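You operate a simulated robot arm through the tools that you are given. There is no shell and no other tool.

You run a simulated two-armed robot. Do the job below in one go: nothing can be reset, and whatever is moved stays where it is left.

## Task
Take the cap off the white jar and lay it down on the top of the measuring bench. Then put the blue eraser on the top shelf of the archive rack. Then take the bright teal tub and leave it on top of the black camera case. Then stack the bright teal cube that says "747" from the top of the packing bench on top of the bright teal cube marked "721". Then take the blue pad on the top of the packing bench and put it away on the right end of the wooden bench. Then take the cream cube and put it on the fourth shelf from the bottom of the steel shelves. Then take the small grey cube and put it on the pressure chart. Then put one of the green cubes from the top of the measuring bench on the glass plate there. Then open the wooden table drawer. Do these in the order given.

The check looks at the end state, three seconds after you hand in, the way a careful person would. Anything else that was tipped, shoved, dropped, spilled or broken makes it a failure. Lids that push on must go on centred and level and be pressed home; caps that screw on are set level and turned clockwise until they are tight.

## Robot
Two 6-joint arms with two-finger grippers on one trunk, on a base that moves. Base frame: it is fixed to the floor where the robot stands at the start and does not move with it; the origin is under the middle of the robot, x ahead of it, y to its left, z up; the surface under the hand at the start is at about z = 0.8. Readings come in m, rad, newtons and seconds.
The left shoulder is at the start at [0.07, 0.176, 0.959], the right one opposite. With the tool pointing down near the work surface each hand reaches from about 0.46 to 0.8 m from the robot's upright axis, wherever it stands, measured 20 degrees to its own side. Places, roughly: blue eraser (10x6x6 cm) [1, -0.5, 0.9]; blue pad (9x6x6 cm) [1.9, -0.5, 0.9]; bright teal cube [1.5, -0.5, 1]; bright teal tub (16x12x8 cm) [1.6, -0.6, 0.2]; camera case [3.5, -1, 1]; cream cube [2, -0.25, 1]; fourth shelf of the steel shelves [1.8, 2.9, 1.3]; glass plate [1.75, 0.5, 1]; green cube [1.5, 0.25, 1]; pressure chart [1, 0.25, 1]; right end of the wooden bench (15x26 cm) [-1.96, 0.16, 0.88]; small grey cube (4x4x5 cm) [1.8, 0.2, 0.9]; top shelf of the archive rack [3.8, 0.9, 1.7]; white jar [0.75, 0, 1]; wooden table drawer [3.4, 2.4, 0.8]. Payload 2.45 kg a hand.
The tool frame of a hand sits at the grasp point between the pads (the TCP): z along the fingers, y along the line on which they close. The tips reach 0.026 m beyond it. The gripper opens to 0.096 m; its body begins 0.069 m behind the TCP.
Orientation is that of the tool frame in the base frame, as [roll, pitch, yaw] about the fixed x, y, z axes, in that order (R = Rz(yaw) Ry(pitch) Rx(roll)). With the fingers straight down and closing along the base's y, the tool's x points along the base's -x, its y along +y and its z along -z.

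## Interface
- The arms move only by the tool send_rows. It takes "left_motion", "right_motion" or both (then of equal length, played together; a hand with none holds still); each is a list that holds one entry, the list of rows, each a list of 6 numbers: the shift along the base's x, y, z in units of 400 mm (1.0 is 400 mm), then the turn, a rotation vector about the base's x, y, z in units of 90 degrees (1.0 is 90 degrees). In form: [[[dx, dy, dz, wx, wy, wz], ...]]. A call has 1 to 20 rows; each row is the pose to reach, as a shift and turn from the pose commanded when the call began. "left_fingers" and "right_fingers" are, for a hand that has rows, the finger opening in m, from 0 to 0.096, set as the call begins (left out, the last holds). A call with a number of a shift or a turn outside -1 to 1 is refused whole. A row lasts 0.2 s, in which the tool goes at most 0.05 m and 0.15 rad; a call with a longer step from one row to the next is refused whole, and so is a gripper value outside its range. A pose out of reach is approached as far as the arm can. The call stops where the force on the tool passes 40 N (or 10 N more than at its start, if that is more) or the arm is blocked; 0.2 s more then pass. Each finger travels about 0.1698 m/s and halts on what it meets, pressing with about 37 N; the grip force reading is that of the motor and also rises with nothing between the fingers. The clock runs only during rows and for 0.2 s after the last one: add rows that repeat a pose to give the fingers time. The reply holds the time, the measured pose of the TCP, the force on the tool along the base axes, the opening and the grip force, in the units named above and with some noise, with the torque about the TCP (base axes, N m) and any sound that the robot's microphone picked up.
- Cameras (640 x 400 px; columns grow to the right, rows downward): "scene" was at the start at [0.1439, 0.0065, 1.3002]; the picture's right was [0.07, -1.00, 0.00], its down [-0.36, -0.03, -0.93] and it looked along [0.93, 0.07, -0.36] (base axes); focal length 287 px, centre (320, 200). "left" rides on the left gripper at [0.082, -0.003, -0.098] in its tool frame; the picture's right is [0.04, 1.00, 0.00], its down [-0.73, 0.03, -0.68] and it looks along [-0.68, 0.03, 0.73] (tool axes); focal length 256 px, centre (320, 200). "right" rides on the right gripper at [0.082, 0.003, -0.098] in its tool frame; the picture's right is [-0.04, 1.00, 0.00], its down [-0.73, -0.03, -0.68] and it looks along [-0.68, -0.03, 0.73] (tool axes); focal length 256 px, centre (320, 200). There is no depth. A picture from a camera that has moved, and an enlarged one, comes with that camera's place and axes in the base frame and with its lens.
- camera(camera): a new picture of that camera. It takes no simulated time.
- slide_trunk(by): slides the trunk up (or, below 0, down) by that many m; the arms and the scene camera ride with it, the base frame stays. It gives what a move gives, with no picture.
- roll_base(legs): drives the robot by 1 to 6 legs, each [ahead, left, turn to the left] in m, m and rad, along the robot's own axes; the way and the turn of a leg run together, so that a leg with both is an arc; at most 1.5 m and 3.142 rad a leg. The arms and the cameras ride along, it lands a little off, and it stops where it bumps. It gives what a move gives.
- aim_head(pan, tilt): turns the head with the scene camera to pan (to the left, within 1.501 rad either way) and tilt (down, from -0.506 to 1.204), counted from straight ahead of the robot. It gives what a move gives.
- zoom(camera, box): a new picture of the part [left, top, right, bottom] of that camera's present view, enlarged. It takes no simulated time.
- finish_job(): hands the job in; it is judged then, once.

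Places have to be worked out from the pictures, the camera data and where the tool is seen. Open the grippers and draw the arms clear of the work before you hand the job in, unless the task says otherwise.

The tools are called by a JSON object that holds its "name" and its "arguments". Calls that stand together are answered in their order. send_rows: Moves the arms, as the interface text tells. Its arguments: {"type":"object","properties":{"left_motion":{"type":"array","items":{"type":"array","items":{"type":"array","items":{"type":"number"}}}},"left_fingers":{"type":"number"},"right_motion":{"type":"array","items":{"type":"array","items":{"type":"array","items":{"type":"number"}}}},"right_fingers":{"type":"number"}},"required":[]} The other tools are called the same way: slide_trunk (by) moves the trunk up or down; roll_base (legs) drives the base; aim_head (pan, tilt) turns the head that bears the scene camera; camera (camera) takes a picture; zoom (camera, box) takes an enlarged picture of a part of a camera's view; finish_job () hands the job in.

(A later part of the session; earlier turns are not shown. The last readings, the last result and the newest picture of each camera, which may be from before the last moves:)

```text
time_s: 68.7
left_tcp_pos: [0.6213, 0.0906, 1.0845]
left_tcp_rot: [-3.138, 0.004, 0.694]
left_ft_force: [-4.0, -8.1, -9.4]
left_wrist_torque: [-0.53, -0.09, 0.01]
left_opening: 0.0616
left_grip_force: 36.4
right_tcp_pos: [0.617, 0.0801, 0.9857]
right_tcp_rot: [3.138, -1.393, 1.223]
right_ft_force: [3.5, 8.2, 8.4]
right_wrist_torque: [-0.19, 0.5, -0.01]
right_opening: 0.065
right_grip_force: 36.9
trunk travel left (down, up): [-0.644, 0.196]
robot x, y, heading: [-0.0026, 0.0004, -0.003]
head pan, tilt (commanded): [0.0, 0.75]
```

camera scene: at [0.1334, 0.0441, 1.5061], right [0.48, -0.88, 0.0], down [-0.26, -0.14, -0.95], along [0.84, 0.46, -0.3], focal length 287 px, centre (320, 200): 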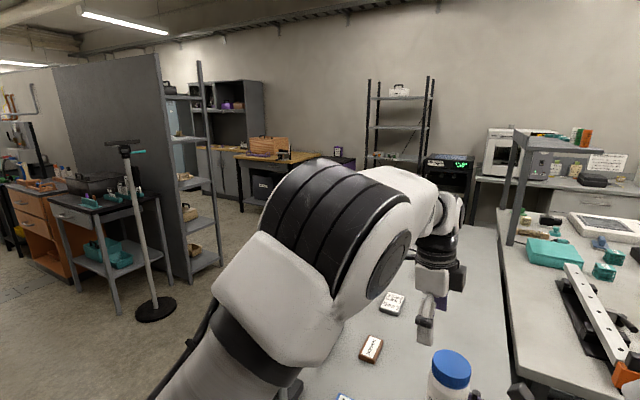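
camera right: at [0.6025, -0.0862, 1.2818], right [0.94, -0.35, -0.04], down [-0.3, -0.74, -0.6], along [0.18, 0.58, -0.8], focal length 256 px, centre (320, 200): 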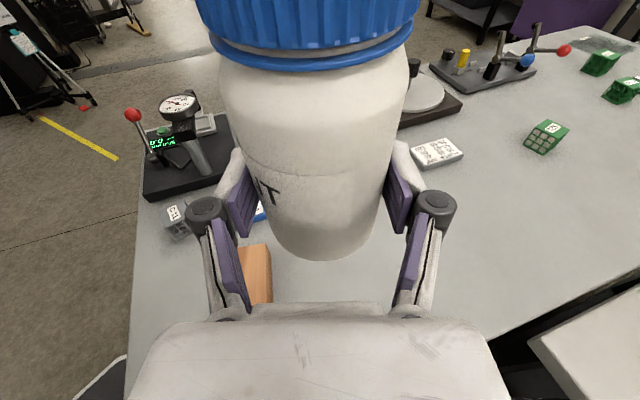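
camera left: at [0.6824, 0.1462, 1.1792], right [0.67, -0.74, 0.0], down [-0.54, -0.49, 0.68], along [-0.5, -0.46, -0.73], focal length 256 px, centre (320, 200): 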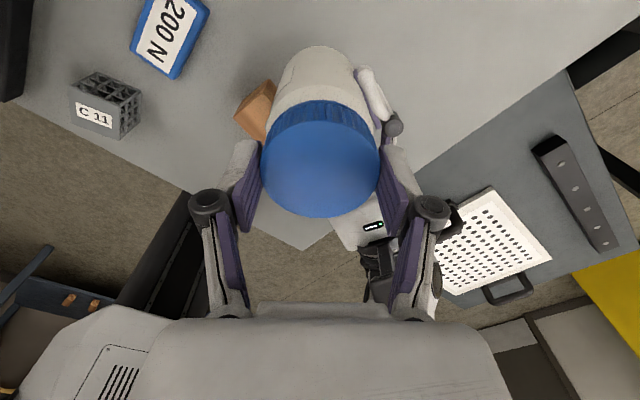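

Forces are now small. I twist the cap counter-clockwise about 32° first and watch the torque.

{"name": "send_rows", "arguments": {"left_motion": [[[0, 0, 0, 0, 0, 0.06], [0, 0, 0, 0, 0, 0.12], [0, 0, 0, 0, 0, 0.18], [0, 0, 0, 0, 0, 0.24], [0, 0, 0, 0, 0, 0.3], [0, 0, 0, 0, 0, 0.36], [0, 0, 0, 0, 0, 0.36]]]}}

{"name": "camera", "arguments": {"camera": "left"}}

{"name": "zoom", "arguments": {"camera": "scene", "box": [220, 110, 380, 230]}}

```text
time_s: 70.2
left_tcp_pos: [0.623, 0.0917, 1.0843]
left_tcp_rot: [-3.137, 0.001, 1.263]
left_ft_force: [-26.6, -5.8, -3.3]
left_wrist_torque: [-0.24, 1.37, -0.01]
left_opening: 0.0615
left_grip_force: 37.4
right_tcp_pos: [0.6167, 0.0797, 0.9839]
right_tcp_rot: [-3.137, -1.394, 1.218]
right_ft_force: [26.2, 5.8, 2.2]
right_wrist_torque: [-0.32, 1.24, -0.31]
right_opening: 0.0649
right_grip_force: 36.5
trunk travel left (down, up): [-0.644, 0.196]
robot x, y, heading: [0.0014, -0.0008, 0.003]
head pan, tilt (commanded): [0.0, 0.75]
```

```text
taken
camera left: at [0.6449, 0.1705, 1.1828], right [0.96, -0.27, 0.0], down [-0.19, -0.71, 0.68], along [-0.18, -0.65, -0.73], focal length 256 px, centre (320, 200)
```

left: 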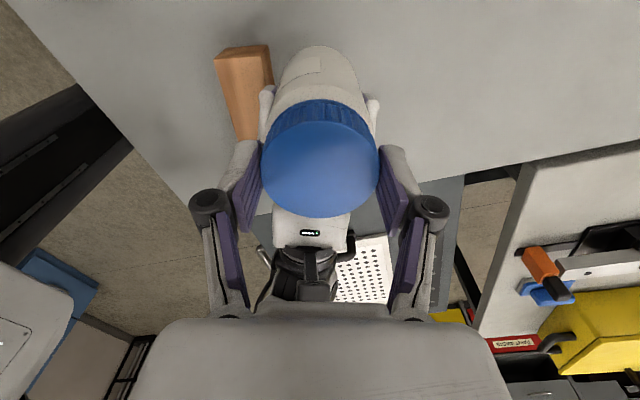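

```text
3.33 times, centred on (300, 170) of scene
camera zoom: at [0.1344, -0.0004, 1.4658], right [0.0, -1.0, 0.0], down [-0.68, 0.0, -0.73], along [0.73, 0.0, -0.68], focal length 958 px, centre (387, 300)
```

zoom: 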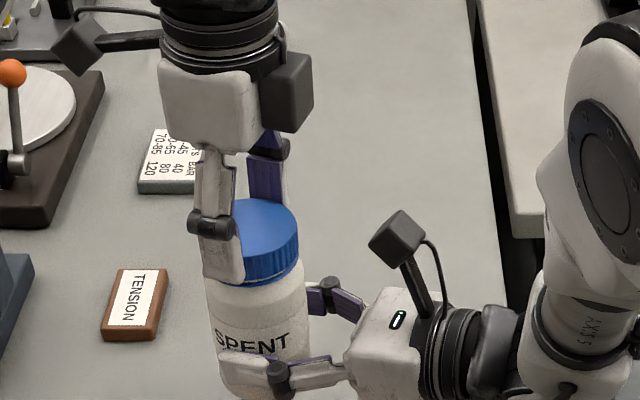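

The cap turned freely while the label stayed put; a sideways 26 N built up from axis offset. I ease 2 mm in -x, then continue turning 35°.

{"name": "send_rows", "arguments": {"left_motion": [[[-0.004, -0.001, 0, 0, 0, 0], [-0.005, -0.001, 0, 0, 0, 0.06], [-0.005, -0.001, 0, 0, 0, 0.12], [-0.005, -0.001, 0, 0, 0, 0.18], [-0.005, -0.001, 0, 0, 0, 0.24], [-0.005, -0.001, 0, 0, 0, 0.3], [-0.005, -0.001, 0, 0, 0, 0.36], [-0.005, -0.001, 0, 0, 0, 0.42], [-0.005, -0.001, 0, 0, 0, 0.42]]]}}

{"name": "camera", "arguments": {"camera": "left"}}

{"name": "zoom", "arguments": {"camera": "scene", "box": [220, 110, 380, 230]}}

```text
time_s: 72.2
left_tcp_pos: [0.6211, 0.0907, 1.0845]
left_tcp_rot: [-3.141, 0.0, 1.92]
left_ft_force: [-2.0, 15.8, -4.5]
left_wrist_torque: [0.71, -0.06, 0.05]
left_opening: 0.0617
left_grip_force: 36.7
right_tcp_pos: [0.617, 0.0794, 0.9834]
right_tcp_rot: [-3.135, -1.392, 1.216]
right_ft_force: [2.5, -14.5, 1.9]
right_wrist_torque: [0.87, 0.3, -0.14]
right_opening: 0.0651
right_grip_force: 36.9
trunk travel left (down, up): [-0.644, 0.196]
robot x, y, heading: [0.002, -0.0004, -0.004]
head pan, tilt (commanded): [0.0, 0.75]
```

```text
taken
camera left: at [0.5905, 0.167, 1.183], right [0.92, 0.38, 0.0], down [0.28, -0.68, 0.68], along [0.26, -0.63, -0.73], focal length 256 px, centre (320, 200)
```

left: 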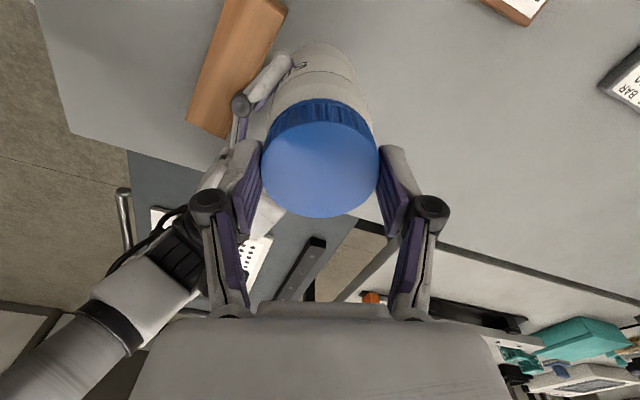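

```text
3.33 times, centred on (300, 170) of scene
camera zoom: at [0.1344, -0.0004, 1.4658], right [0.0, -1.0, 0.0], down [-0.68, 0.0, -0.73], along [0.73, 0.0, -0.68], focal length 958 px, centre (387, 300)
```

zoom: 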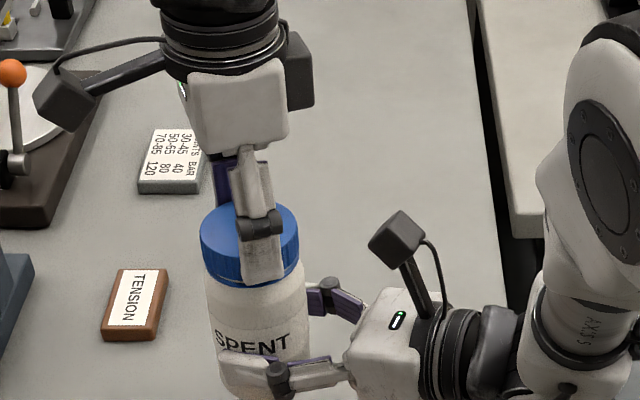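

The cap has turned 70° so far. I open the left fingers just enough, rotate the hand back 85° around the cap, ready for the next bite.

{"name": "send_rows", "arguments": {"left_motion": [[[0, 0, 0, 0, 0, 0], [0, 0, 0, 0, 0, 0], [0, 0, 0, 0, 0, -0.08], [0, 0, 0, 0, 0, -0.16], [0, 0, 0, 0, 0, -0.24], [0, 0, 0, 0, 0, -0.32], [0, 0, 0, 0, 0, -0.4], [0, 0, 0, 0, 0, -0.48], [0, 0, 0, 0, 0, -0.56], [0, 0, 0, 0, 0, -0.64], [0, 0, 0, 0, 0, -0.72], [0, 0, 0, 0, 0, -0.8], [0, 0, 0, 0, 0, -0.88], [0, 0, 0, 0, 0, -0.95], [0, 0, 0, 0, 0, -0.95]]], "left_fingers": 0.088}}

{"name": "zoom", "arguments": {"camera": "left", "box": [240, 80, 400, 230]}}

{"name": "zoom", "arguments": {"camera": "scene", "box": [220, 110, 380, 230]}}

```text
time_s: 75.5
left_tcp_pos: [0.6205, 0.0904, 1.0856]
left_tcp_rot: [3.142, 0.002, 0.426]
left_ft_force: [-0.3, 0.4, 0.3]
left_wrist_torque: [-0.01, 0.0, -0.05]
left_opening: 0.088
left_grip_force: 0.1
right_tcp_pos: [0.6165, 0.08, 0.9847]
right_tcp_rot: [-3.139, -1.395, 1.22]
right_ft_force: [0.5, -0.8, -1.9]
right_wrist_torque: [0.02, 0.02, -0.01]
right_opening: 0.065
right_grip_force: 37.3
trunk travel left (down, up): [-0.644, 0.196]
robot x, y, heading: [-0.0025, -0.0001, -0.002]
head pan, tilt (commanded): [0.0, 0.75]
```

```text
2.67 times, centred on (320, 155) of left
camera zoom: at [0.6945, 0.1279, 1.1829], right [0.45, -0.89, 0.0], down [-0.66, -0.33, 0.68], along [-0.61, -0.31, -0.73], focal length 683 px, centre (320, 320)
```

zoom: 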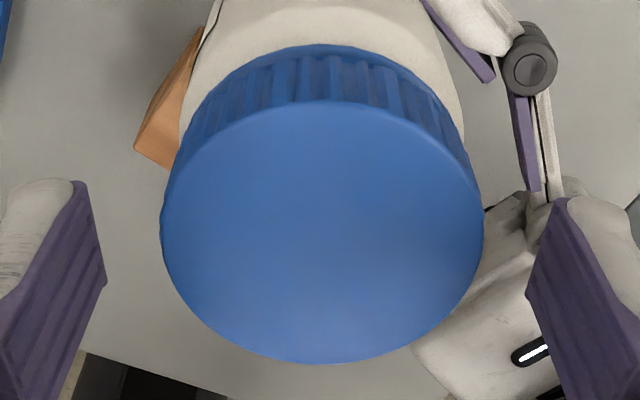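

```text
3.33 times, centred on (300, 170) of scene
camera zoom: at [0.1344, -0.0004, 1.4658], right [0.0, -1.0, 0.0], down [-0.68, 0.0, -0.73], along [0.73, 0.0, -0.68], focal length 958 px, centre (387, 300)
```

zoom: 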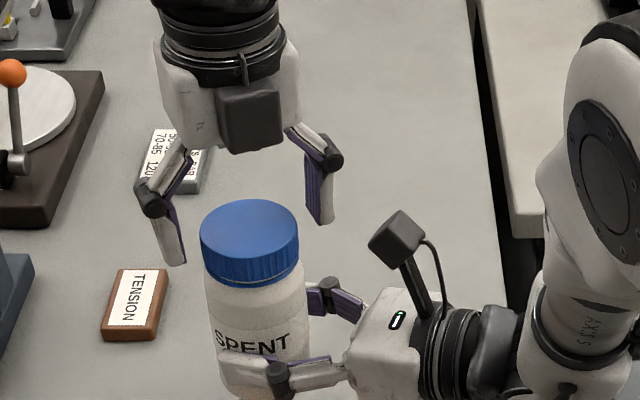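

The cap has risen about a millimetre, so it is unscrewing. I close on it again and check the forces.

{"name": "send_rows", "arguments": {"left_motion": [[[0, 0, 0, 0, 0, 0], [0, 0, 0, 0, 0, 0], [0, 0, 0, 0, 0, 0], [0, 0, 0, 0, 0, 0]]], "left_fingers": 0.04}}

```text
time_s: 76.5
left_tcp_pos: [0.6212, 0.0909, 1.0862]
left_tcp_rot: [3.139, -0.001, 0.429]
left_ft_force: [-4.4, -6.0, 11.3]
left_wrist_torque: [-0.04, 0.13, 0.0]
left_opening: 0.0609
left_grip_force: 37.3
right_tcp_pos: [0.6161, 0.0817, 0.9831]
right_tcp_rot: [-3.139, -1.393, 1.215]
right_ft_force: [5.1, 5.8, -12.3]
right_wrist_torque: [-0.65, 0.37, 0.0]
right_opening: 0.0648
right_grip_force: 37.1
trunk travel left (down, up): [-0.644, 0.196]
robot x, y, heading: [0.0005, -0.0018, 0.003]
head pan, tilt (commanded): [0.0, 0.75]
```

Forces are moderate; I twist 85° counter-clockwise with a 1.5 mm rise.

{"name": "send_rows", "arguments": {"left_motion": [[[0, 0, 0.001, 0, 0, 0.08], [0, 0, 0.001, 0, 0, 0.16], [0, 0, 0.0015, 0, 0, 0.24], [0, 0, 0.0015, 0, 0, 0.32], [0, 0, 0.002, 0, 0, 0.4], [0, 0, 0.002, 0, 0, 0.48], [0, 0, 0.0025, 0, 0, 0.56], [0, 0, 0.0025, 0, 0, 0.64], [0, 0, 0.003, 0, 0, 0.72], [0, 0, 0.003, 0, 0, 0.8], [0, 0, 0.0035, 0, 0, 0.88], [0, 0, 0.004, 0, 0, 0.95], [0, 0, 0.004, 0, 0, 0.95]]]}}

{"name": "zoom", "arguments": {"camera": "scene", "box": [220, 110, 380, 230]}}

```text
time_s: 79.2
left_tcp_pos: [0.6203, 0.0911, 1.0864]
left_tcp_rot: [3.141, 0.001, 1.924]
left_ft_force: [-4.4, -1.9, 16.6]
left_wrist_torque: [0.07, 0.26, 0.01]
left_opening: 0.0608
left_grip_force: 36.7
right_tcp_pos: [0.6179, 0.0818, 0.9845]
right_tcp_rot: [-3.139, -1.395, 1.216]
right_ft_force: [3.0, 3.0, -18.5]
right_wrist_torque: [-0.55, 0.13, -0.01]
right_opening: 0.065
right_grip_force: 36.4
trunk travel left (down, up): [-0.644, 0.196]
robot x, y, heading: [0.0016, 0.0012, -0.002]
head pan, tilt (commanded): [0.0, 0.75]
```

```text
3.33 times, centred on (300, 170) of scene
camera zoom: at [0.1344, -0.0004, 1.4658], right [0.0, -1.0, 0.0], down [-0.68, 0.0, -0.73], along [0.73, 0.0, -0.68], focal length 958 px, centre (387, 300)
```

zoom: 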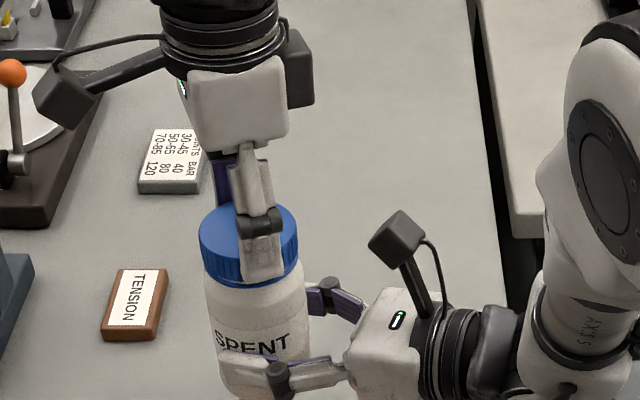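

Total about 155° turned, with the cap pushing up. I regrasp: open, rotate back 85° and rise 1.5 mm.

{"name": "send_rows", "arguments": {"left_motion": [[[0, 0, 0.002, 0, 0, 0], [0, 0, 0.004, 0, 0, 0], [0, 0, 0.004, 0, 0, -0.08], [0, 0, 0.004, 0, 0, -0.16], [0, 0, 0.004, 0, 0, -0.24], [0, 0, 0.004, 0, 0, -0.32], [0, 0, 0.004, 0, 0, -0.4], [0, 0, 0.004, 0, 0, -0.48], [0, 0, 0.004, 0, 0, -0.56], [0, 0, 0.004, 0, 0, -0.64], [0, 0, 0.004, 0, 0, -0.72], [0, 0, 0.004, 0, 0, -0.8], [0, 0, 0.004, 0, 0, -0.88], [0, 0, 0.004, 0, 0, -0.95], [0, 0, 0.004, 0, 0, -0.95]]], "left_fingers": 0.088}}

{"name": "send_rows", "arguments": {"left_motion": [[[0, 0, 0, 0, 0, 0], [0, 0, 0, 0, 0, 0], [0, 0, 0, 0, 0, 0], [0, 0, 0, 0, 0, 0]]], "left_fingers": 0.04}}

{"name": "zoom", "arguments": {"camera": "scene", "box": [220, 110, 380, 230]}}

```text
time_s: 82.5
left_tcp_pos: [0.6216, 0.0899, 1.0877]
left_tcp_rot: [-3.141, -0.001, 0.428]
left_ft_force: [-0.1, -0.9, -0.1]
left_wrist_torque: [-0.01, 0.0, 0.0]
left_opening: 0.088
left_grip_force: 0.0
right_tcp_pos: [0.6179, 0.0791, 0.9831]
right_tcp_rot: [-3.14, -1.394, 1.22]
right_ft_force: [-0.9, -0.1, -2.1]
right_wrist_torque: [-0.01, 0.02, 0.02]
right_opening: 0.0649
right_grip_force: 37.5
trunk travel left (down, up): [-0.644, 0.196]
robot x, y, heading: [0.0002, 0.0029, -0.004]
head pan, tilt (commanded): [0.0, 0.75]
```

```text
time_s: 83.5
left_tcp_pos: [0.6221, 0.091, 1.088]
left_tcp_rot: [-3.14, 0.002, 0.429]
left_ft_force: [-5.1, 1.0, 13.2]
left_wrist_torque: [0.05, 0.13, 0.0]
left_opening: 0.0621
left_grip_force: 37.6
right_tcp_pos: [0.6172, 0.0806, 0.9827]
right_tcp_rot: [-3.137, -1.393, 1.214]
right_ft_force: [5.5, 0.4, -14.6]
right_wrist_torque: [-0.13, 0.48, -0.06]
right_opening: 0.0649
right_grip_force: 37.2
trunk travel left (down, up): [-0.644, 0.196]
robot x, y, heading: [-0.0002, 0.0011, 0.002]
head pan, tilt (commanded): [0.0, 0.75]
```

```text
3.33 times, centred on (300, 170) of scene
camera zoom: at [0.1344, -0.0004, 1.4658], right [0.0, -1.0, 0.0], down [-0.68, 0.0, -0.73], along [0.73, 0.0, -0.68], focal length 958 px, centre (387, 300)
```

zoom: 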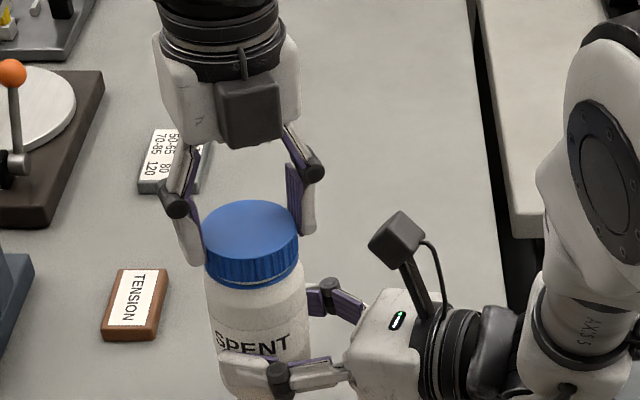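

I twist another 85° with a 2.5 mm rise.

{"name": "send_rows", "arguments": {"left_motion": [[[0, 0, 0.001, 0, 0, 0.08], [0, 0, 0.001, 0, 0, 0.16], [0, 0, 0.002, 0, 0, 0.24], [0, 0, 0.002, 0, 0, 0.32], [0, 0, 0.003, 0, 0, 0.4], [0, 0, 0.003, 0, 0, 0.48], [0, 0, 0.004, 0, 0, 0.56], [0, 0, 0.004, 0, 0, 0.64], [0, 0, 0.005, 0, 0, 0.72], [0, 0, 0.005, 0, 0, 0.8], [0, 0, 0.006, 0, 0, 0.88], [0, 0, 0.006, 0, 0, 0.95], [0, 0, 0.006, 0, 0, 0.95]]]}}

{"name": "zoom", "arguments": {"camera": "scene", "box": [220, 110, 380, 230]}}

{"name": "zoom", "arguments": {"camera": "right", "box": [160, 0, 480, 200]}}

```text
time_s: 86.2
left_tcp_pos: [0.6205, 0.0906, 1.0923]
left_tcp_rot: [-3.141, -0.001, 1.924]
left_ft_force: [2.3, -1.5, 0.6]
left_wrist_torque: [-0.04, 0.15, 0.05]
left_opening: 0.0619
left_grip_force: 37.4
right_tcp_pos: [0.6172, 0.0792, 0.9842]
right_tcp_rot: [3.139, -1.395, 1.221]
right_ft_force: [-1.8, 1.6, -1.8]
right_wrist_torque: [-0.12, -0.36, -0.01]
right_opening: 0.065
right_grip_force: 36.9
trunk travel left (down, up): [-0.644, 0.196]
robot x, y, heading: [0.0021, -0.0001, 0.002]
head pan, tilt (commanded): [0.0, 0.75]
```

```text
3.33 times, centred on (300, 170) of scene
camera zoom: at [0.1344, -0.0004, 1.4658], right [0.0, -1.0, 0.0], down [-0.68, 0.0, -0.73], along [0.73, 0.0, -0.68], focal length 958 px, centre (387, 300)
```

zoom: 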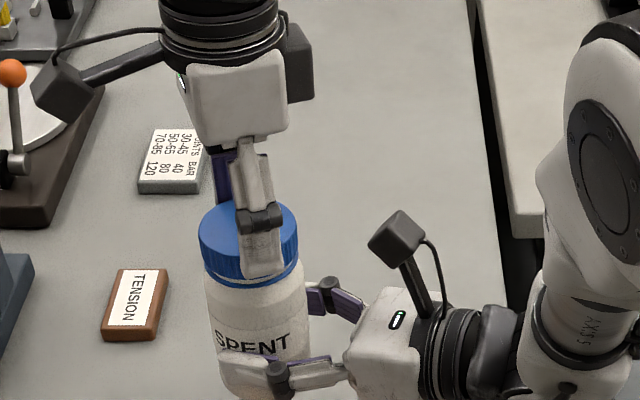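

```text
2.00 times, centred on (320, 100) of right
camera zoom: at [0.5916, 0.0019, 1.0813], right [0.94, -0.35, -0.04], down [-0.3, -0.74, -0.6], along [0.18, 0.58, -0.8], focal length 512 px, centre (320, 400)
```

zoom: 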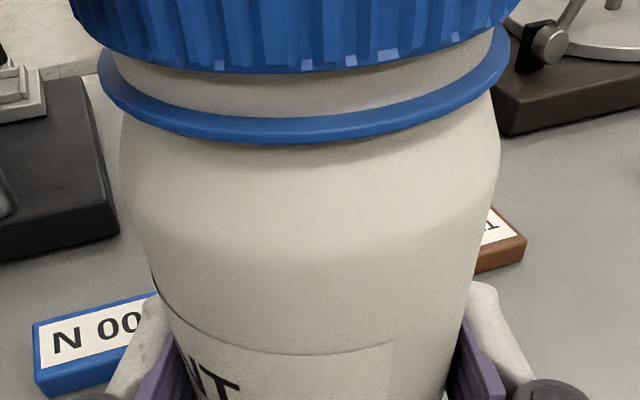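

The gap to the band has grown and the vertical force is nil. I test with a gentle 3 mm lift whether the cap is free.

{"name": "send_rows", "arguments": {"left_motion": [[[0, 0, 0.004, 0, 0, 0], [0, 0, 0.0075, 0, 0, 0], [0, 0, 0.0075, 0, 0, 0]]]}}

{"name": "zoom", "arguments": {"camera": "right", "box": [160, 0, 480, 200]}}

```text
time_s: 87.0
left_tcp_pos: [0.6203, 0.0899, 1.0923]
left_tcp_rot: [3.141, 0.002, 1.92]
left_ft_force: [10.3, 0.7, -24.6]
left_wrist_torque: [-0.01, -0.94, 0.02]
left_opening: 0.0617
left_grip_force: 37.2
right_tcp_pos: [0.6167, 0.0792, 0.9861]
right_tcp_rot: [3.13, -1.397, 1.229]
right_ft_force: [-10.4, 0.3, 22.2]
right_wrist_torque: [0.27, -0.21, 0.11]
right_opening: 0.0648
right_grip_force: 37.0
trunk travel left (down, up): [-0.644, 0.196]
robot x, y, heading: [0.001, -0.0, 0.003]
head pan, tilt (commanded): [0.0, 0.75]
```

```text
2.00 times, centred on (320, 100) of right
camera zoom: at [0.5918, 0.0017, 1.0825], right [0.94, -0.35, -0.04], down [-0.3, -0.74, -0.61], along [0.18, 0.58, -0.79], focal length 512 px, centre (320, 400)
```

zoom: 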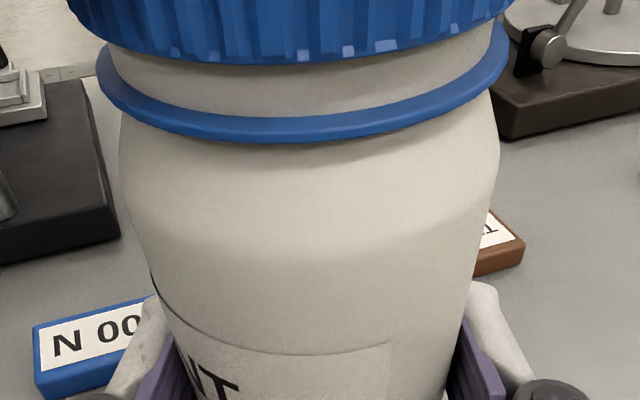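

Still engaged (25 N pull). I lower back 2 mm, open, rotate back, and take another bite.

{"name": "send_rows", "arguments": {"left_motion": [[[0, 0, -0.003, 0, 0, 0], [0, 0, -0.005, 0, 0, 0], [0, 0, -0.005, 0, 0, 0]]]}}

{"name": "send_rows", "arguments": {"left_motion": [[[0, 0, 0, 0, 0, 0], [0, 0, 0, 0, 0, 0], [0, 0, 0, 0, 0, -0.08], [0, 0, 0, 0, 0, -0.16], [0, 0, 0, 0, 0, -0.24], [0, 0, 0, 0, 0, -0.32], [0, 0, 0, 0, 0, -0.4], [0, 0, 0, 0, 0, -0.48], [0, 0, 0, 0, 0, -0.56], [0, 0, 0, 0, 0, -0.64], [0, 0, 0, 0, 0, -0.72], [0, 0, 0, 0, 0, -0.8], [0, 0, 0, 0, 0, -0.88], [0, 0, 0, 0, 0, -0.95], [0, 0, 0, 0, 0, -0.95]]], "left_fingers": 0.088}}

{"name": "send_rows", "arguments": {"left_motion": [[[0, 0, 0, 0, 0, 0], [0, 0, 0, 0, 0, 0], [0, 0, 0, 0, 0, 0], [0, 0, 0, 0, 0, 0]]], "left_fingers": 0.04}}

{"name": "zoom", "arguments": {"camera": "scene", "box": [220, 110, 380, 230]}}

```text
time_s: 87.8
left_tcp_pos: [0.6212, 0.0907, 1.0912]
left_tcp_rot: [-3.14, 0.0, 1.923]
left_ft_force: [-0.5, -2.9, -21.4]
left_wrist_torque: [-0.4, 0.18, 0.02]
left_opening: 0.0615
left_grip_force: 36.7
right_tcp_pos: [0.6188, 0.0787, 0.9849]
right_tcp_rot: [3.141, -1.395, 1.221]
right_ft_force: [1.0, 2.7, 19.2]
right_wrist_torque: [0.35, -0.19, -0.02]
right_opening: 0.0649
right_grip_force: 37.1
trunk travel left (down, up): [-0.644, 0.196]
robot x, y, heading: [-0.0008, 0.0048, 0.002]
head pan, tilt (commanded): [0.0, 0.75]
```

```text
time_s: 91.0
left_tcp_pos: [0.6202, 0.0908, 1.0919]
left_tcp_rot: [3.141, 0.003, 0.427]
left_ft_force: [0.7, -0.4, 0.0]
left_wrist_torque: [0.02, 0.02, 0.01]
left_opening: 0.0881
left_grip_force: 0.0
right_tcp_pos: [0.6163, 0.0809, 0.9841]
right_tcp_rot: [-3.14, -1.395, 1.22]
right_ft_force: [0.1, -0.1, -1.9]
right_wrist_torque: [0.02, 0.0, 0.01]
right_opening: 0.0651
right_grip_force: 36.5
trunk travel left (down, up): [-0.644, 0.196]
robot x, y, heading: [0.0006, -0.001, 0.0]
head pan, tilt (commanded): [0.0, 0.75]
```

```text
time_s: 92.0
left_tcp_pos: [0.6206, 0.0909, 1.0922]
left_tcp_rot: [-3.141, 0.0, 0.43]
left_ft_force: [-3.1, -1.0, 9.0]
left_wrist_torque: [0.04, 0.18, 0.01]
left_opening: 0.0616
left_grip_force: 37.0
right_tcp_pos: [0.6174, 0.0786, 0.9834]
right_tcp_rot: [-3.139, -1.393, 1.217]
right_ft_force: [4.8, 1.3, -11.6]
right_wrist_torque: [-0.25, 0.36, -0.04]
right_opening: 0.0652
right_grip_force: 37.0
trunk travel left (down, up): [-0.644, 0.196]
robot x, y, heading: [0.0025, -0.0003, 0.002]
head pan, tilt (commanded): [0.0, 0.75]
```

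```text
3.33 times, centred on (300, 170) of scene
camera zoom: at [0.1344, -0.0004, 1.4658], right [0.0, -1.0, 0.0], down [-0.68, 0.0, -0.73], along [0.73, 0.0, -0.68], focal length 958 px, centre (387, 300)
```

zoom: 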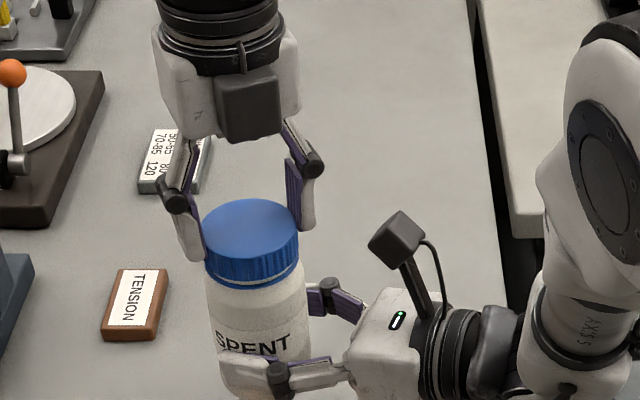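

I twist a further 85° with a 2.5 mm rise and check the gap again.

{"name": "send_rows", "arguments": {"left_motion": [[[0, 0, 0.001, 0, 0, 0.08], [0, 0, 0.001, 0, 0, 0.16], [0, 0, 0.002, 0, 0, 0.24], [0, 0, 0.002, 0, 0, 0.32], [0, 0, 0.003, 0, 0, 0.4], [0, 0, 0.003, 0, 0, 0.48], [0, 0, 0.004, 0, 0, 0.56], [0, 0, 0.004, 0, 0, 0.64], [0, 0, 0.005, 0, 0, 0.72], [0, 0, 0.005, 0, 0, 0.8], [0, 0, 0.006, 0, 0, 0.88], [0, 0, 0.006, 0, 0, 0.95], [0, 0, 0.006, 0, 0, 0.95]]]}}

{"name": "zoom", "arguments": {"camera": "right", "box": [160, 0, 480, 200]}}

```text
time_s: 94.8
left_tcp_pos: [0.6199, 0.0919, 1.0937]
left_tcp_rot: [-3.141, 0.001, 1.922]
left_ft_force: [0.2, -0.8, -0.4]
left_wrist_torque: [0.01, 0.03, 0.02]
left_opening: 0.0616
left_grip_force: 36.8
right_tcp_pos: [0.6175, 0.0801, 0.9838]
right_tcp_rot: [-3.139, -1.395, 1.221]
right_ft_force: [-0.9, 0.1, -0.9]
right_wrist_torque: [-0.03, -0.01, 0.0]
right_opening: 0.0651
right_grip_force: 37.4
trunk travel left (down, up): [-0.644, 0.196]
robot x, y, heading: [0.0011, 0.0021, 0.004]
head pan, tilt (commanded): [0.0, 0.75]
```

```text
2.00 times, centred on (320, 100) of right
camera zoom: at [0.5915, 0.0018, 1.0811], right [0.94, -0.35, -0.04], down [-0.3, -0.74, -0.6], along [0.18, 0.58, -0.8], focal length 512 px, centre (320, 400)
```

zoom: 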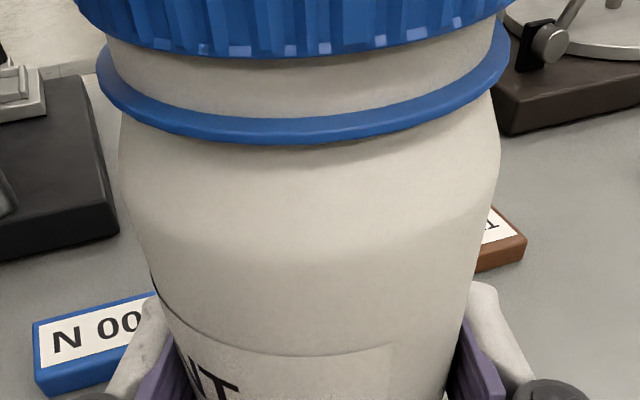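

Forces are all near zero now, suggesting the cap is free. I lift gently 4 mm and check.

{"name": "send_rows", "arguments": {"left_motion": [[[0, 0, 0.004, 0, 0, 0], [0, 0, 0.008, 0, 0, 0], [0, 0, 0.01, 0, 0, 0], [0, 0, 0.01, 0, 0, 0]]]}}

```text
time_s: 95.8
left_tcp_pos: [0.621, 0.0905, 1.099]
left_tcp_rot: [-3.141, -0.001, 1.924]
left_ft_force: [0.2, -0.4, -0.3]
left_wrist_torque: [-0.01, 0.03, -0.02]
left_opening: 0.0616
left_grip_force: 37.1
right_tcp_pos: [0.6175, 0.0791, 0.9832]
right_tcp_rot: [-3.141, -1.394, 1.22]
right_ft_force: [0.3, -0.7, -2.6]
right_wrist_torque: [-0.06, 0.01, -0.01]
right_opening: 0.0651
right_grip_force: 36.7
trunk travel left (down, up): [-0.644, 0.196]
robot x, y, heading: [-0.0006, -0.0003, 0.0]
head pan, tilt (commanded): [0.0, 0.75]
```

The cap is off. I lift it and move the left hand aside, then carry the jar back to its original spot and set it down.

{"name": "send_rows", "arguments": {"left_motion": [[[0, 0, 0.04, 0, 0, 0], [0, 0, 0.09, 0, 0, 0], [0, 0.05, 0.14, 0, 0, 0], [0, 0.12, 0.15, 0, 0, 0], [0, 0.19, 0.15, 0, 0, 0], [0, 0.25, 0.15, 0, 0, 0], [0, 0.25, 0.15, 0, 0, 0], [0, 0.25, 0.15, 0, 0, 0], [0, 0.25, 0.15, 0, 0, 0], [0, 0.25, 0.15, 0, 0, 0], [0, 0.25, 0.15, 0, 0, 0], [0, 0.25, 0.15, 0, 0, 0], [0, 0.25, 0.15, 0, 0, 0], [0, 0.25, 0.15, 0, 0, 0], [0, 0.25, 0.15, 0, 0, 0], [0, 0.25, 0.15, 0, 0, 0], [0, 0.25, 0.15, 0, 0, 0]]], "right_motion": [[[0, 0, 0, 0, 0, 0], [0, 0, 0, 0, 0, 0], [0, 0, 0, 0, 0, 0], [0.03, -0.03, 0, 0, 0, 0], [0.06, -0.06, 0, 0, 0, 0], [0.1, -0.09, 0, 0, 0, 0], [0.14, -0.13, 0, 0, 0, 0], [0.18, -0.17, 0, 0, 0, 0], [0.22, -0.2, 0, 0, 0, 0], [0.24, -0.22, 0, 0, 0, 0], [0.24, -0.22, -0.04, 0, 0, 0], [0.24, -0.22, -0.08, 0, 0, 0], [0.24, -0.22, -0.11, 0, 0, 0], [0.24, -0.22, -0.13, 0, 0, 0], [0.24, -0.22, -0.14, 0, 0, 0], [0.24, -0.22, -0.147, 0, 0, 0], [0.24, -0.22, -0.149, 0, 0, 0]]]}}

{"name": "camera", "arguments": {"camera": "scene"}}

{"name": "camera", "arguments": {"camera": "right"}}

{"name": "camera", "arguments": {"camera": "left"}}

```text
time_s: 99.5
left_tcp_pos: [0.6216, 0.1921, 1.1594]
left_tcp_rot: [3.141, 0.0, 1.919]
left_ft_force: [0.1, 0.2, 0.3]
left_wrist_torque: [0.03, 0.01, -0.03]
left_opening: 0.0618
left_grip_force: 37.0
right_tcp_pos: [0.7131, -0.0078, 0.9259]
right_tcp_rot: [3.139, -1.394, 1.22]
right_ft_force: [-0.1, 0.2, -0.4]
right_wrist_torque: [0.0, -0.01, -0.01]
right_opening: 0.065
right_grip_force: 36.9
trunk travel left (down, up): [-0.644, 0.196]
robot x, y, heading: [0.0005, 0.0013, -0.001]
head pan, tilt (commanded): [0.0, 0.75]
```

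```text
taken
camera scene: at [0.1344, -0.0004, 1.4658], right [0.0, -1.0, 0.0], down [-0.68, 0.0, -0.73], along [0.73, 0.0, -0.68], focal length 287 px, centre (320, 200)
```

scene: 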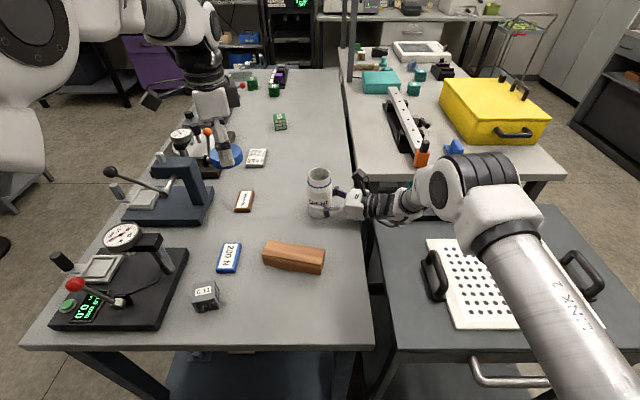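

```text
taken
camera right: at [0.6877, -0.0862, 1.0218], right [0.94, -0.35, -0.04], down [-0.3, -0.74, -0.6], along [0.18, 0.58, -0.8], focal length 256 px, centre (320, 200)
```

right: 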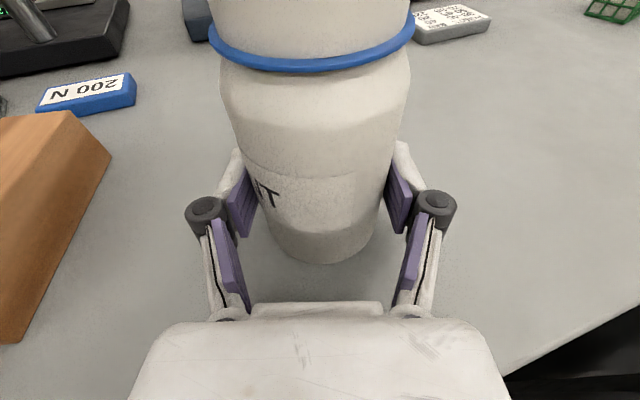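

```text
taken
camera left: at [0.5905, 0.2667, 1.2565], right [0.93, 0.38, 0.0], down [0.28, -0.68, 0.68], along [0.26, -0.63, -0.73], focal length 256 px, centre (320, 200)
```

left: 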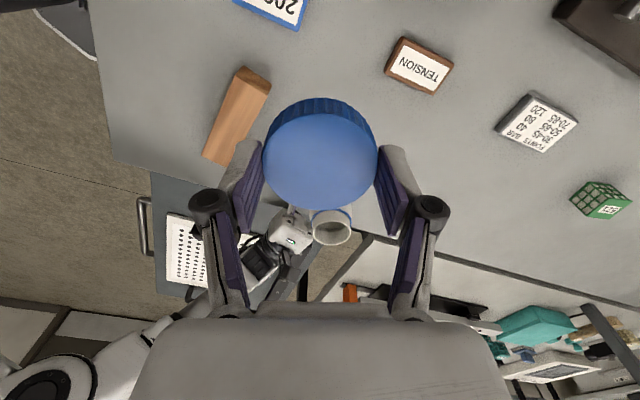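

The jar is back on its spot. I open the right hand and back it straight off along its axis, while the left hand moves over a free spot at about (0.645, 0.11).

{"name": "send_rows", "arguments": {"right_motion": [[[0, 0, -0.001, 0, 0, 0], [0, 0, -0.001, 0, 0, 0], [0, 0, -0.001, 0, 0, 0], [-0.012, -0.035, 0.006, 0, 0, 0], [-0.025, -0.07, 0.012, 0, 0, 0], [-0.05, -0.14, 0.026, 0, 0, 0], [-0.075, -0.21, 0.04, 0, 0, 0], [-0.1, -0.28, 0.052, 0, 0, 0], [-0.126, -0.347, 0.065, 0, 0, 0], [-0.14, -0.39, 0.12, 0, 0, 0], [-0.14, -0.43, 0.18, 0, 0, 0], [-0.14, -0.47, 0.24, 0, 0, 0]]], "right_fingers": 0.096, "left_motion": [[[0, 0, 0, 0, 0, 0], [0, 0, 0, 0, 0, 0], [0, 0, 0, 0, 0, 0], [0.01, -0.03, -0.03, 0, 0, 0], [0.02, -0.06, -0.06, 0, 0, 0], [0.03, -0.09, -0.1, 0, 0, 0], [0.04, -0.12, -0.14, 0, 0, 0], [0.05, -0.15, -0.18, 0, 0, 0], [0.058, -0.18, -0.23, 0, 0, 0], [0.058, -0.205, -0.3, 0, 0, 0], [0.058, -0.205, -0.38, 0, 0, 0], [0.058, -0.205, -0.45, 0, 0, 0]]]}}

{"name": "camera", "arguments": {"camera": "scene"}}

{"name": "camera", "arguments": {"camera": "left"}}

```text
time_s: 102.0
left_tcp_pos: [0.6454, 0.1089, 0.9788]
left_tcp_rot: [3.139, 0.001, 1.92]
left_ft_force: [-0.4, -0.1, 0.1]
left_wrist_torque: [-0.02, -0.02, 0.05]
left_opening: 0.0618
left_grip_force: 37.3
right_tcp_pos: [0.6567, -0.1983, 1.021]
right_tcp_rot: [-3.138, -1.395, 1.218]
right_ft_force: [0.6, -0.1, -0.5]
right_wrist_torque: [-0.02, 0.02, 0.0]
right_opening: 0.0961
right_grip_force: 0.1
trunk travel left (down, up): [-0.644, 0.196]
robot x, y, heading: [0.0001, -0.0006, -0.003]
head pan, tilt (commanded): [0.0, 0.75]
```

```text
taken
camera scene: at [0.1341, -0.0012, 1.4659], right [0.0, -1.0, 0.0], down [-0.68, 0.0, -0.73], along [0.73, 0.0, -0.68], focal length 287 px, centre (320, 200)
```

scene: 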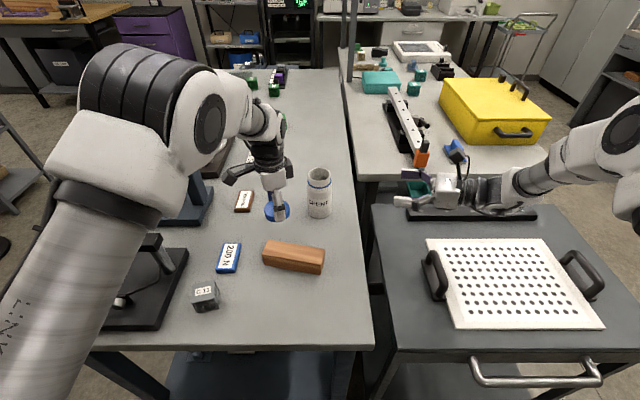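

```text
taken
camera left: at [0.6138, 0.1841, 1.076], right [0.93, 0.38, 0.0], down [0.28, -0.68, 0.68], along [0.26, -0.63, -0.73], focal length 256 px, centre (320, 200)
```

left: 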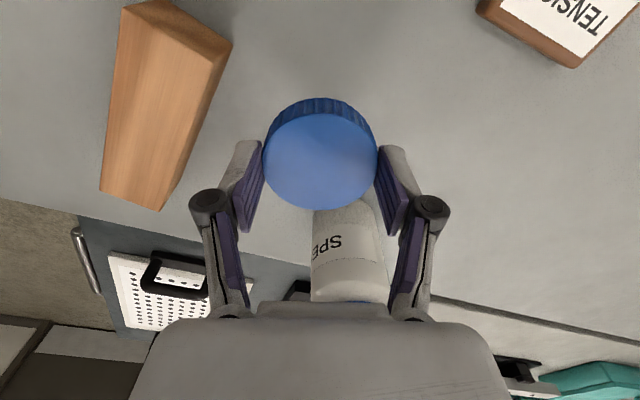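

The spot under the cap is clear. I lower the cap towards the bench.

{"name": "send_rows", "arguments": {"left_motion": [[[0, 0, -0.05, 0, 0, 0], [0, 0, -0.1, 0, 0, 0], [0, 0, -0.14, 0, 0, 0], [0, 0, -0.155, 0, 0, 0], [0, 0, -0.16, 0, 0, 0], [0, 0, -0.164, 0, 0, 0], [0, 0, -0.164, 0, 0, 0]]]}}

{"name": "zoom", "arguments": {"camera": "scene", "box": [200, 130, 360, 250]}}

```text
time_s: 103.7
left_tcp_pos: [0.6444, 0.1083, 0.9147]
left_tcp_rot: [3.138, 0.003, 1.919]
left_ft_force: [3.3, 0.1, 12.3]
left_wrist_torque: [0.22, 0.23, -0.03]
left_opening: 0.0616
left_grip_force: 37.2
right_tcp_pos: [0.6561, -0.197, 1.0218]
right_tcp_rot: [3.137, -1.394, 1.226]
right_ft_force: [-0.5, -0.1, 0.1]
right_wrist_torque: [-0.01, -0.03, 0.01]
right_opening: 0.0959
right_grip_force: 0.0
trunk travel left (down, up): [-0.644, 0.196]
robot x, y, heading: [0.0015, -0.0034, 0.001]
head pan, tilt (commanded): [0.0, 0.75]
```

```text
3.33 times, centred on (280, 190) of scene
camera zoom: at [0.1329, -0.0008, 1.4662], right [0.0, -1.0, 0.0], down [-0.68, 0.0, -0.73], along [0.73, 0.0, -0.68], focal length 958 px, centre (453, 233)
```

zoom: 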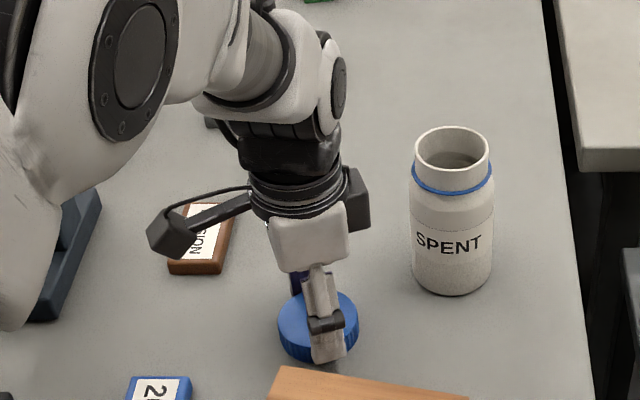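

The cap touches the bench (12 N). I open the left fingers and rise straight up.

{"name": "send_rows", "arguments": {"left_motion": [[[0, 0, 0.002, 0, 0, 0], [0, 0, 0.004, 0, 0, 0], [0, 0, 0.02, 0, 0, 0], [0, 0, 0.06, 0, 0, 0], [0, 0, 0.14, 0, 0, 0], [0, 0.02, 0.24, 0, 0, 0], [0, 0.05, 0.34, 0, 0, 0], [0, 0.1, 0.44, 0, 0, 0], [0, 0.15, 0.54, 0, 0, 0]]], "left_fingers": 0.096}}

{"name": "camera", "arguments": {"camera": "scene"}}

```text
time_s: 105.7
left_tcp_pos: [0.6441, 0.171, 1.1269]
left_tcp_rot: [3.141, 0.0, 1.92]
left_ft_force: [-0.3, 0.7, 0.1]
left_wrist_torque: [-0.01, -0.02, 0.01]
left_opening: 0.096
left_grip_force: 0.1
right_tcp_pos: [0.6562, -0.1956, 1.0225]
right_tcp_rot: [3.136, -1.392, 1.227]
right_ft_force: [-0.4, 0.1, 0.0]
right_wrist_torque: [-0.02, -0.05, 0.0]
right_opening: 0.0959
right_grip_force: 0.0
trunk travel left (down, up): [-0.644, 0.196]
robot x, y, heading: [-0.0031, 0.0017, -0.002]
head pan, tilt (commanded): [0.0, 0.75]
```

```text
taken
camera scene: at [0.133, 0.0005, 1.4659], right [0.0, -1.0, 0.0], down [-0.68, 0.0, -0.73], along [0.73, 0.0, -0.68], focal length 287 px, centre (320, 200)
```

scene: 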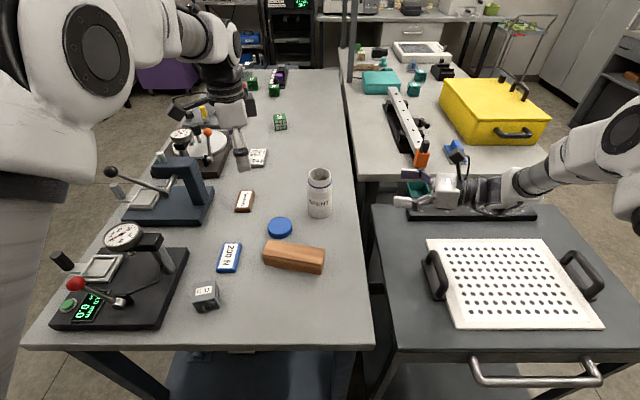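

Task 1 is done: the cap lies on the bench and the jar stands in place. Now I bring both hands back to a compact tool-down travel pose, raised high.

{"name": "send_rows", "arguments": {"right_motion": [[[-0.009, -0.005, 0.08, -0.052, -0.036, 0.062], [-0.018, -0.011, 0.16, -0.104, -0.073, 0.124], [-0.026, -0.016, 0.24, -0.156, -0.109, 0.186], [-0.035, -0.021, 0.32, -0.208, -0.146, 0.248], [-0.044, -0.027, 0.4, -0.26, -0.182, 0.31], [-0.053, -0.032, 0.46, -0.312, -0.219, 0.372], [-0.061, -0.037, 0.52, -0.364, -0.255, 0.434], [-0.07, -0.043, 0.58, -0.416, -0.291, 0.496], [-0.079, -0.048, 0.64, -0.469, -0.328, 0.559], [-0.088, -0.053, 0.69, -0.521, -0.364, 0.621], [-0.096, -0.058, 0.73, -0.573, -0.401, 0.683], [-0.105, -0.064, 0.76, -0.625, -0.437, 0.745], [-0.114, -0.069, 0.79, -0.677, -0.474, 0.807], [-0.123, -0.074, 0.81, -0.729, -0.51, 0.869], [-0.131, -0.08, 0.83, -0.781, -0.547, 0.931], [-0.14, -0.085, 0.845, -0.833, -0.583, 0.993], [-0.14, -0.085, 0.845, -0.833, -0.583, 0.993]]], "left_motion": [[[-0.006, 0.009, 0.036, 0, 0, 0.049], [-0.012, 0.018, 0.073, 0, 0, 0.097], [-0.019, 0.026, 0.109, 0, 0, 0.146], [-0.025, 0.035, 0.145, 0, 0, 0.195], [-0.031, 0.044, 0.181, 0, 0, 0.243], [-0.037, 0.053, 0.218, 0, 0, 0.292], [-0.044, 0.061, 0.254, 0, 0, 0.34], [-0.05, 0.07, 0.29, 0, 0, 0.389], [-0.056, 0.079, 0.326, 0, 0, 0.438], [-0.062, 0.088, 0.363, 0, 0, 0.486], [-0.069, 0.096, 0.399, 0, 0, 0.535], [-0.075, 0.105, 0.435, 0, 0, 0.584], [-0.081, 0.114, 0.471, 0, 0, 0.632], [-0.088, 0.123, 0.508, 0, 0, 0.681], [-0.094, 0.131, 0.544, 0, 0, 0.729], [-0.1, 0.14, 0.58, 0, 0, 0.778], [-0.1, 0.14, 0.58, 0, 0, 0.778]]]}}

{"name": "camera", "arguments": {"camera": "scene"}}

```text
time_s: 109.2
left_tcp_pos: [0.6042, 0.2225, 1.3613]
left_tcp_rot: [3.14, 0.0, -3.14]
left_ft_force: [1.2, 0.0, -1.1]
left_wrist_torque: [0.0, 0.05, -0.05]
left_opening: 0.0959
left_grip_force: 0.0
right_tcp_pos: [0.6006, -0.2304, 1.3586]
right_tcp_rot: [-3.141, 0.001, -3.139]
right_ft_force: [0.8, -0.2, -0.1]
right_wrist_torque: [0.0, -0.01, -0.04]
right_opening: 0.0959
right_grip_force: 0.0
trunk travel left (down, up): [-0.644, 0.196]
robot x, y, heading: [-0.0035, 0.0038, 0.0]
head pan, tilt (commanded): [0.0, 0.75]
```

```text
taken
camera scene: at [0.1348, -0.0009, 1.4658], right [0.0, -1.0, 0.0], down [-0.68, 0.0, -0.73], along [0.73, 0.0, -0.68], focal length 287 px, centre (320, 200)
```

scene: 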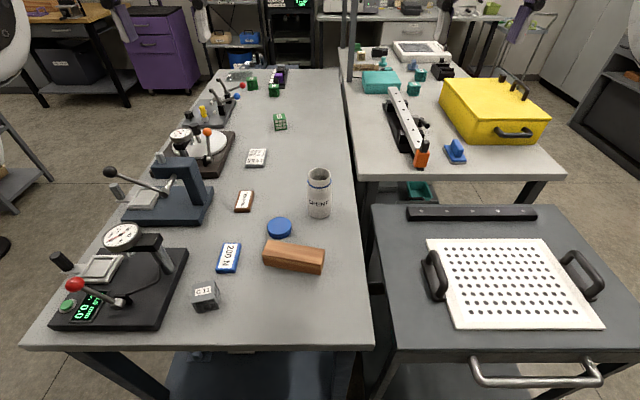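

Clear overview. Before driving, I look right and back for floor obstacles.

{"name": "aim_head", "arguments": {"pan": -1.5, "tilt": 0.6}}

{"name": "camera", "arguments": {"camera": "scene"}}

{"name": "aim_head", "arguments": {"pan": -0.8, "tilt": 0.5}}

{"name": "camera", "arguments": {"camera": "scene"}}

```text
time_s: 110.8
left_tcp_pos: [0.605, 0.2232, 1.3605]
left_tcp_rot: [3.141, 0.001, -3.141]
left_ft_force: [-0.1, 0.7, -0.9]
left_wrist_torque: [0.01, -0.02, -0.01]
left_opening: 0.0962
left_grip_force: 0.1
right_tcp_pos: [0.6013, -0.2299, 1.3582]
right_tcp_rot: [3.141, 0.001, 3.14]
right_ft_force: [-0.1, 0.4, -0.5]
right_wrist_torque: [0.03, -0.01, -0.02]
right_opening: 0.096
right_grip_force: 0.2
trunk travel left (down, up): [-0.644, 0.196]
robot x, y, heading: [0.0, 0.0007, -0.005]
head pan, tilt (commanded): [-1.499, 0.6]
```

```text
taken
camera scene: at [0.0575, -0.0885, 1.4788], right [-1.0, -0.07, 0.0], down [-0.04, 0.56, -0.83], along [0.06, -0.82, -0.56], focal length 287 px, centre (320, 200)
```

scene: 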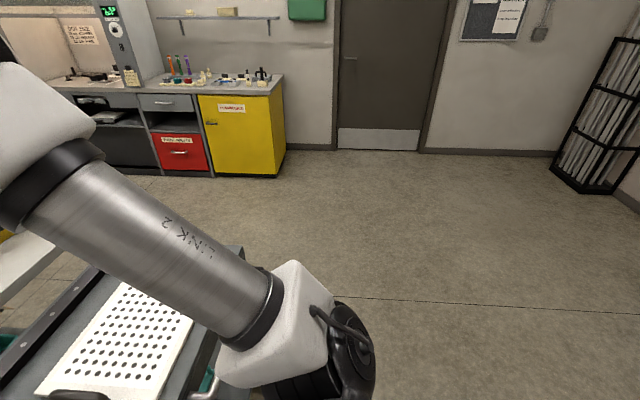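

```text
time_s: 111.9
left_tcp_pos: [0.6048, 0.2237, 1.3601]
left_tcp_rot: [-3.141, 0.001, -3.139]
left_ft_force: [0.3, -0.2, 0.5]
left_wrist_torque: [0.01, -0.02, -0.02]
left_opening: 0.0958
left_grip_force: 0.0
right_tcp_pos: [0.6003, -0.23, 1.3595]
right_tcp_rot: [-3.14, 0.001, 3.142]
right_ft_force: [0.0, 0.5, -0.1]
right_wrist_torque: [0.01, 0.0, -0.01]
right_opening: 0.0958
right_grip_force: 0.0
trunk travel left (down, up): [-0.644, 0.196]
robot x, y, heading: [-0.0021, 0.0021, -0.002]
head pan, tilt (commanded): [-0.799, 0.499]
```

```text
taken
camera scene: at [0.1145, -0.0657, 1.4878], right [-0.72, -0.7, 0.0], down [-0.33, 0.34, -0.88], along [0.61, -0.63, -0.48], focal length 287 px, centre (320, 200)
```

scene: 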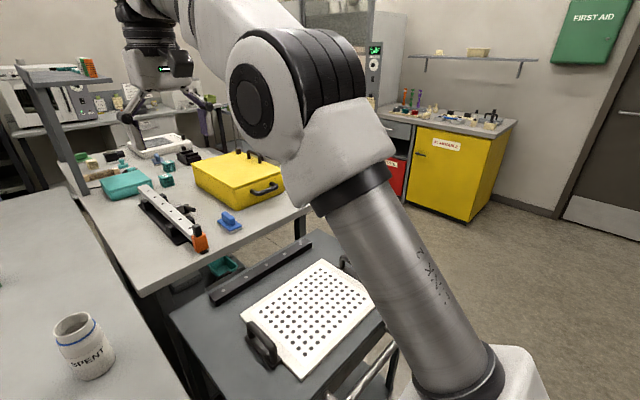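

The floor to the right is clear. I back up 0.3 m and slide 1.2 m to the right.

{"name": "roll_base", "arguments": {"legs": [[-0.3, 0, 0], [0, -1.2, 0]]}}

{"name": "aim_head", "arguments": {"pan": 0.3, "tilt": 0.4}}

{"name": "camera", "arguments": {"camera": "scene"}}

```text
time_s: 119.6
left_tcp_pos: [0.3039, -0.954, 1.3593]
left_tcp_rot: [3.141, 0.0, -3.137]
left_ft_force: [-0.4, 0.7, -0.5]
left_wrist_torque: [0.0, -0.03, 0.0]
left_opening: 0.0962
left_grip_force: 0.0
right_tcp_pos: [0.3024, -1.4088, 1.3584]
right_tcp_rot: [-3.141, 0.002, -3.139]
right_ft_force: [-0.3, 0.1, -0.6]
right_wrist_torque: [0.0, -0.03, -0.01]
right_opening: 0.0962
right_grip_force: 0.2
trunk travel left (down, up): [-0.644, 0.196]
robot x, y, heading: [-0.2983, -1.1818, 0.004]
head pan, tilt (commanded): [-0.799, 0.499]
```

```text
time_s: 120.9
left_tcp_pos: [0.3054, -0.9533, 1.3604]
left_tcp_rot: [-3.141, 0.0, -3.136]
left_ft_force: [-0.1, 1.1, -0.9]
left_wrist_torque: [0.0, 0.01, -0.02]
left_opening: 0.0958
left_grip_force: 0.1
right_tcp_pos: [0.3032, -1.4087, 1.3587]
right_tcp_rot: [-3.141, 0.001, -3.139]
right_ft_force: [0.7, -0.1, 0.7]
right_wrist_torque: [0.01, 0.01, 0.02]
right_opening: 0.096
right_grip_force: 0.0
trunk travel left (down, up): [-0.644, 0.196]
robot x, y, heading: [-0.3018, -1.1809, 0.008]
head pan, tilt (commanded): [0.3, 0.4]
```

```text
taken
camera scene: at [-0.1589, -1.1536, 1.497], right [0.3, -0.95, 0.0], down [-0.37, -0.12, -0.92], along [0.88, 0.27, -0.39], focal length 287 px, centre (320, 200)
```

scene: 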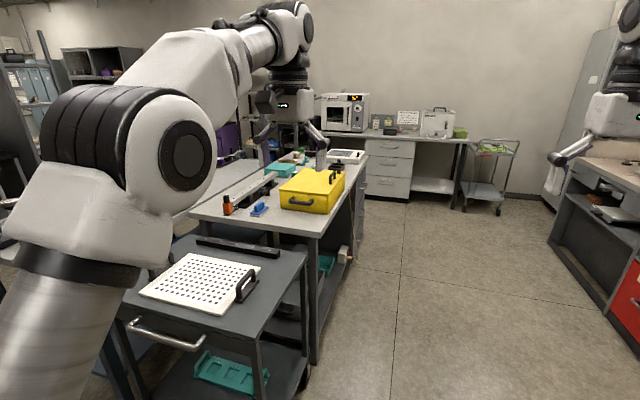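

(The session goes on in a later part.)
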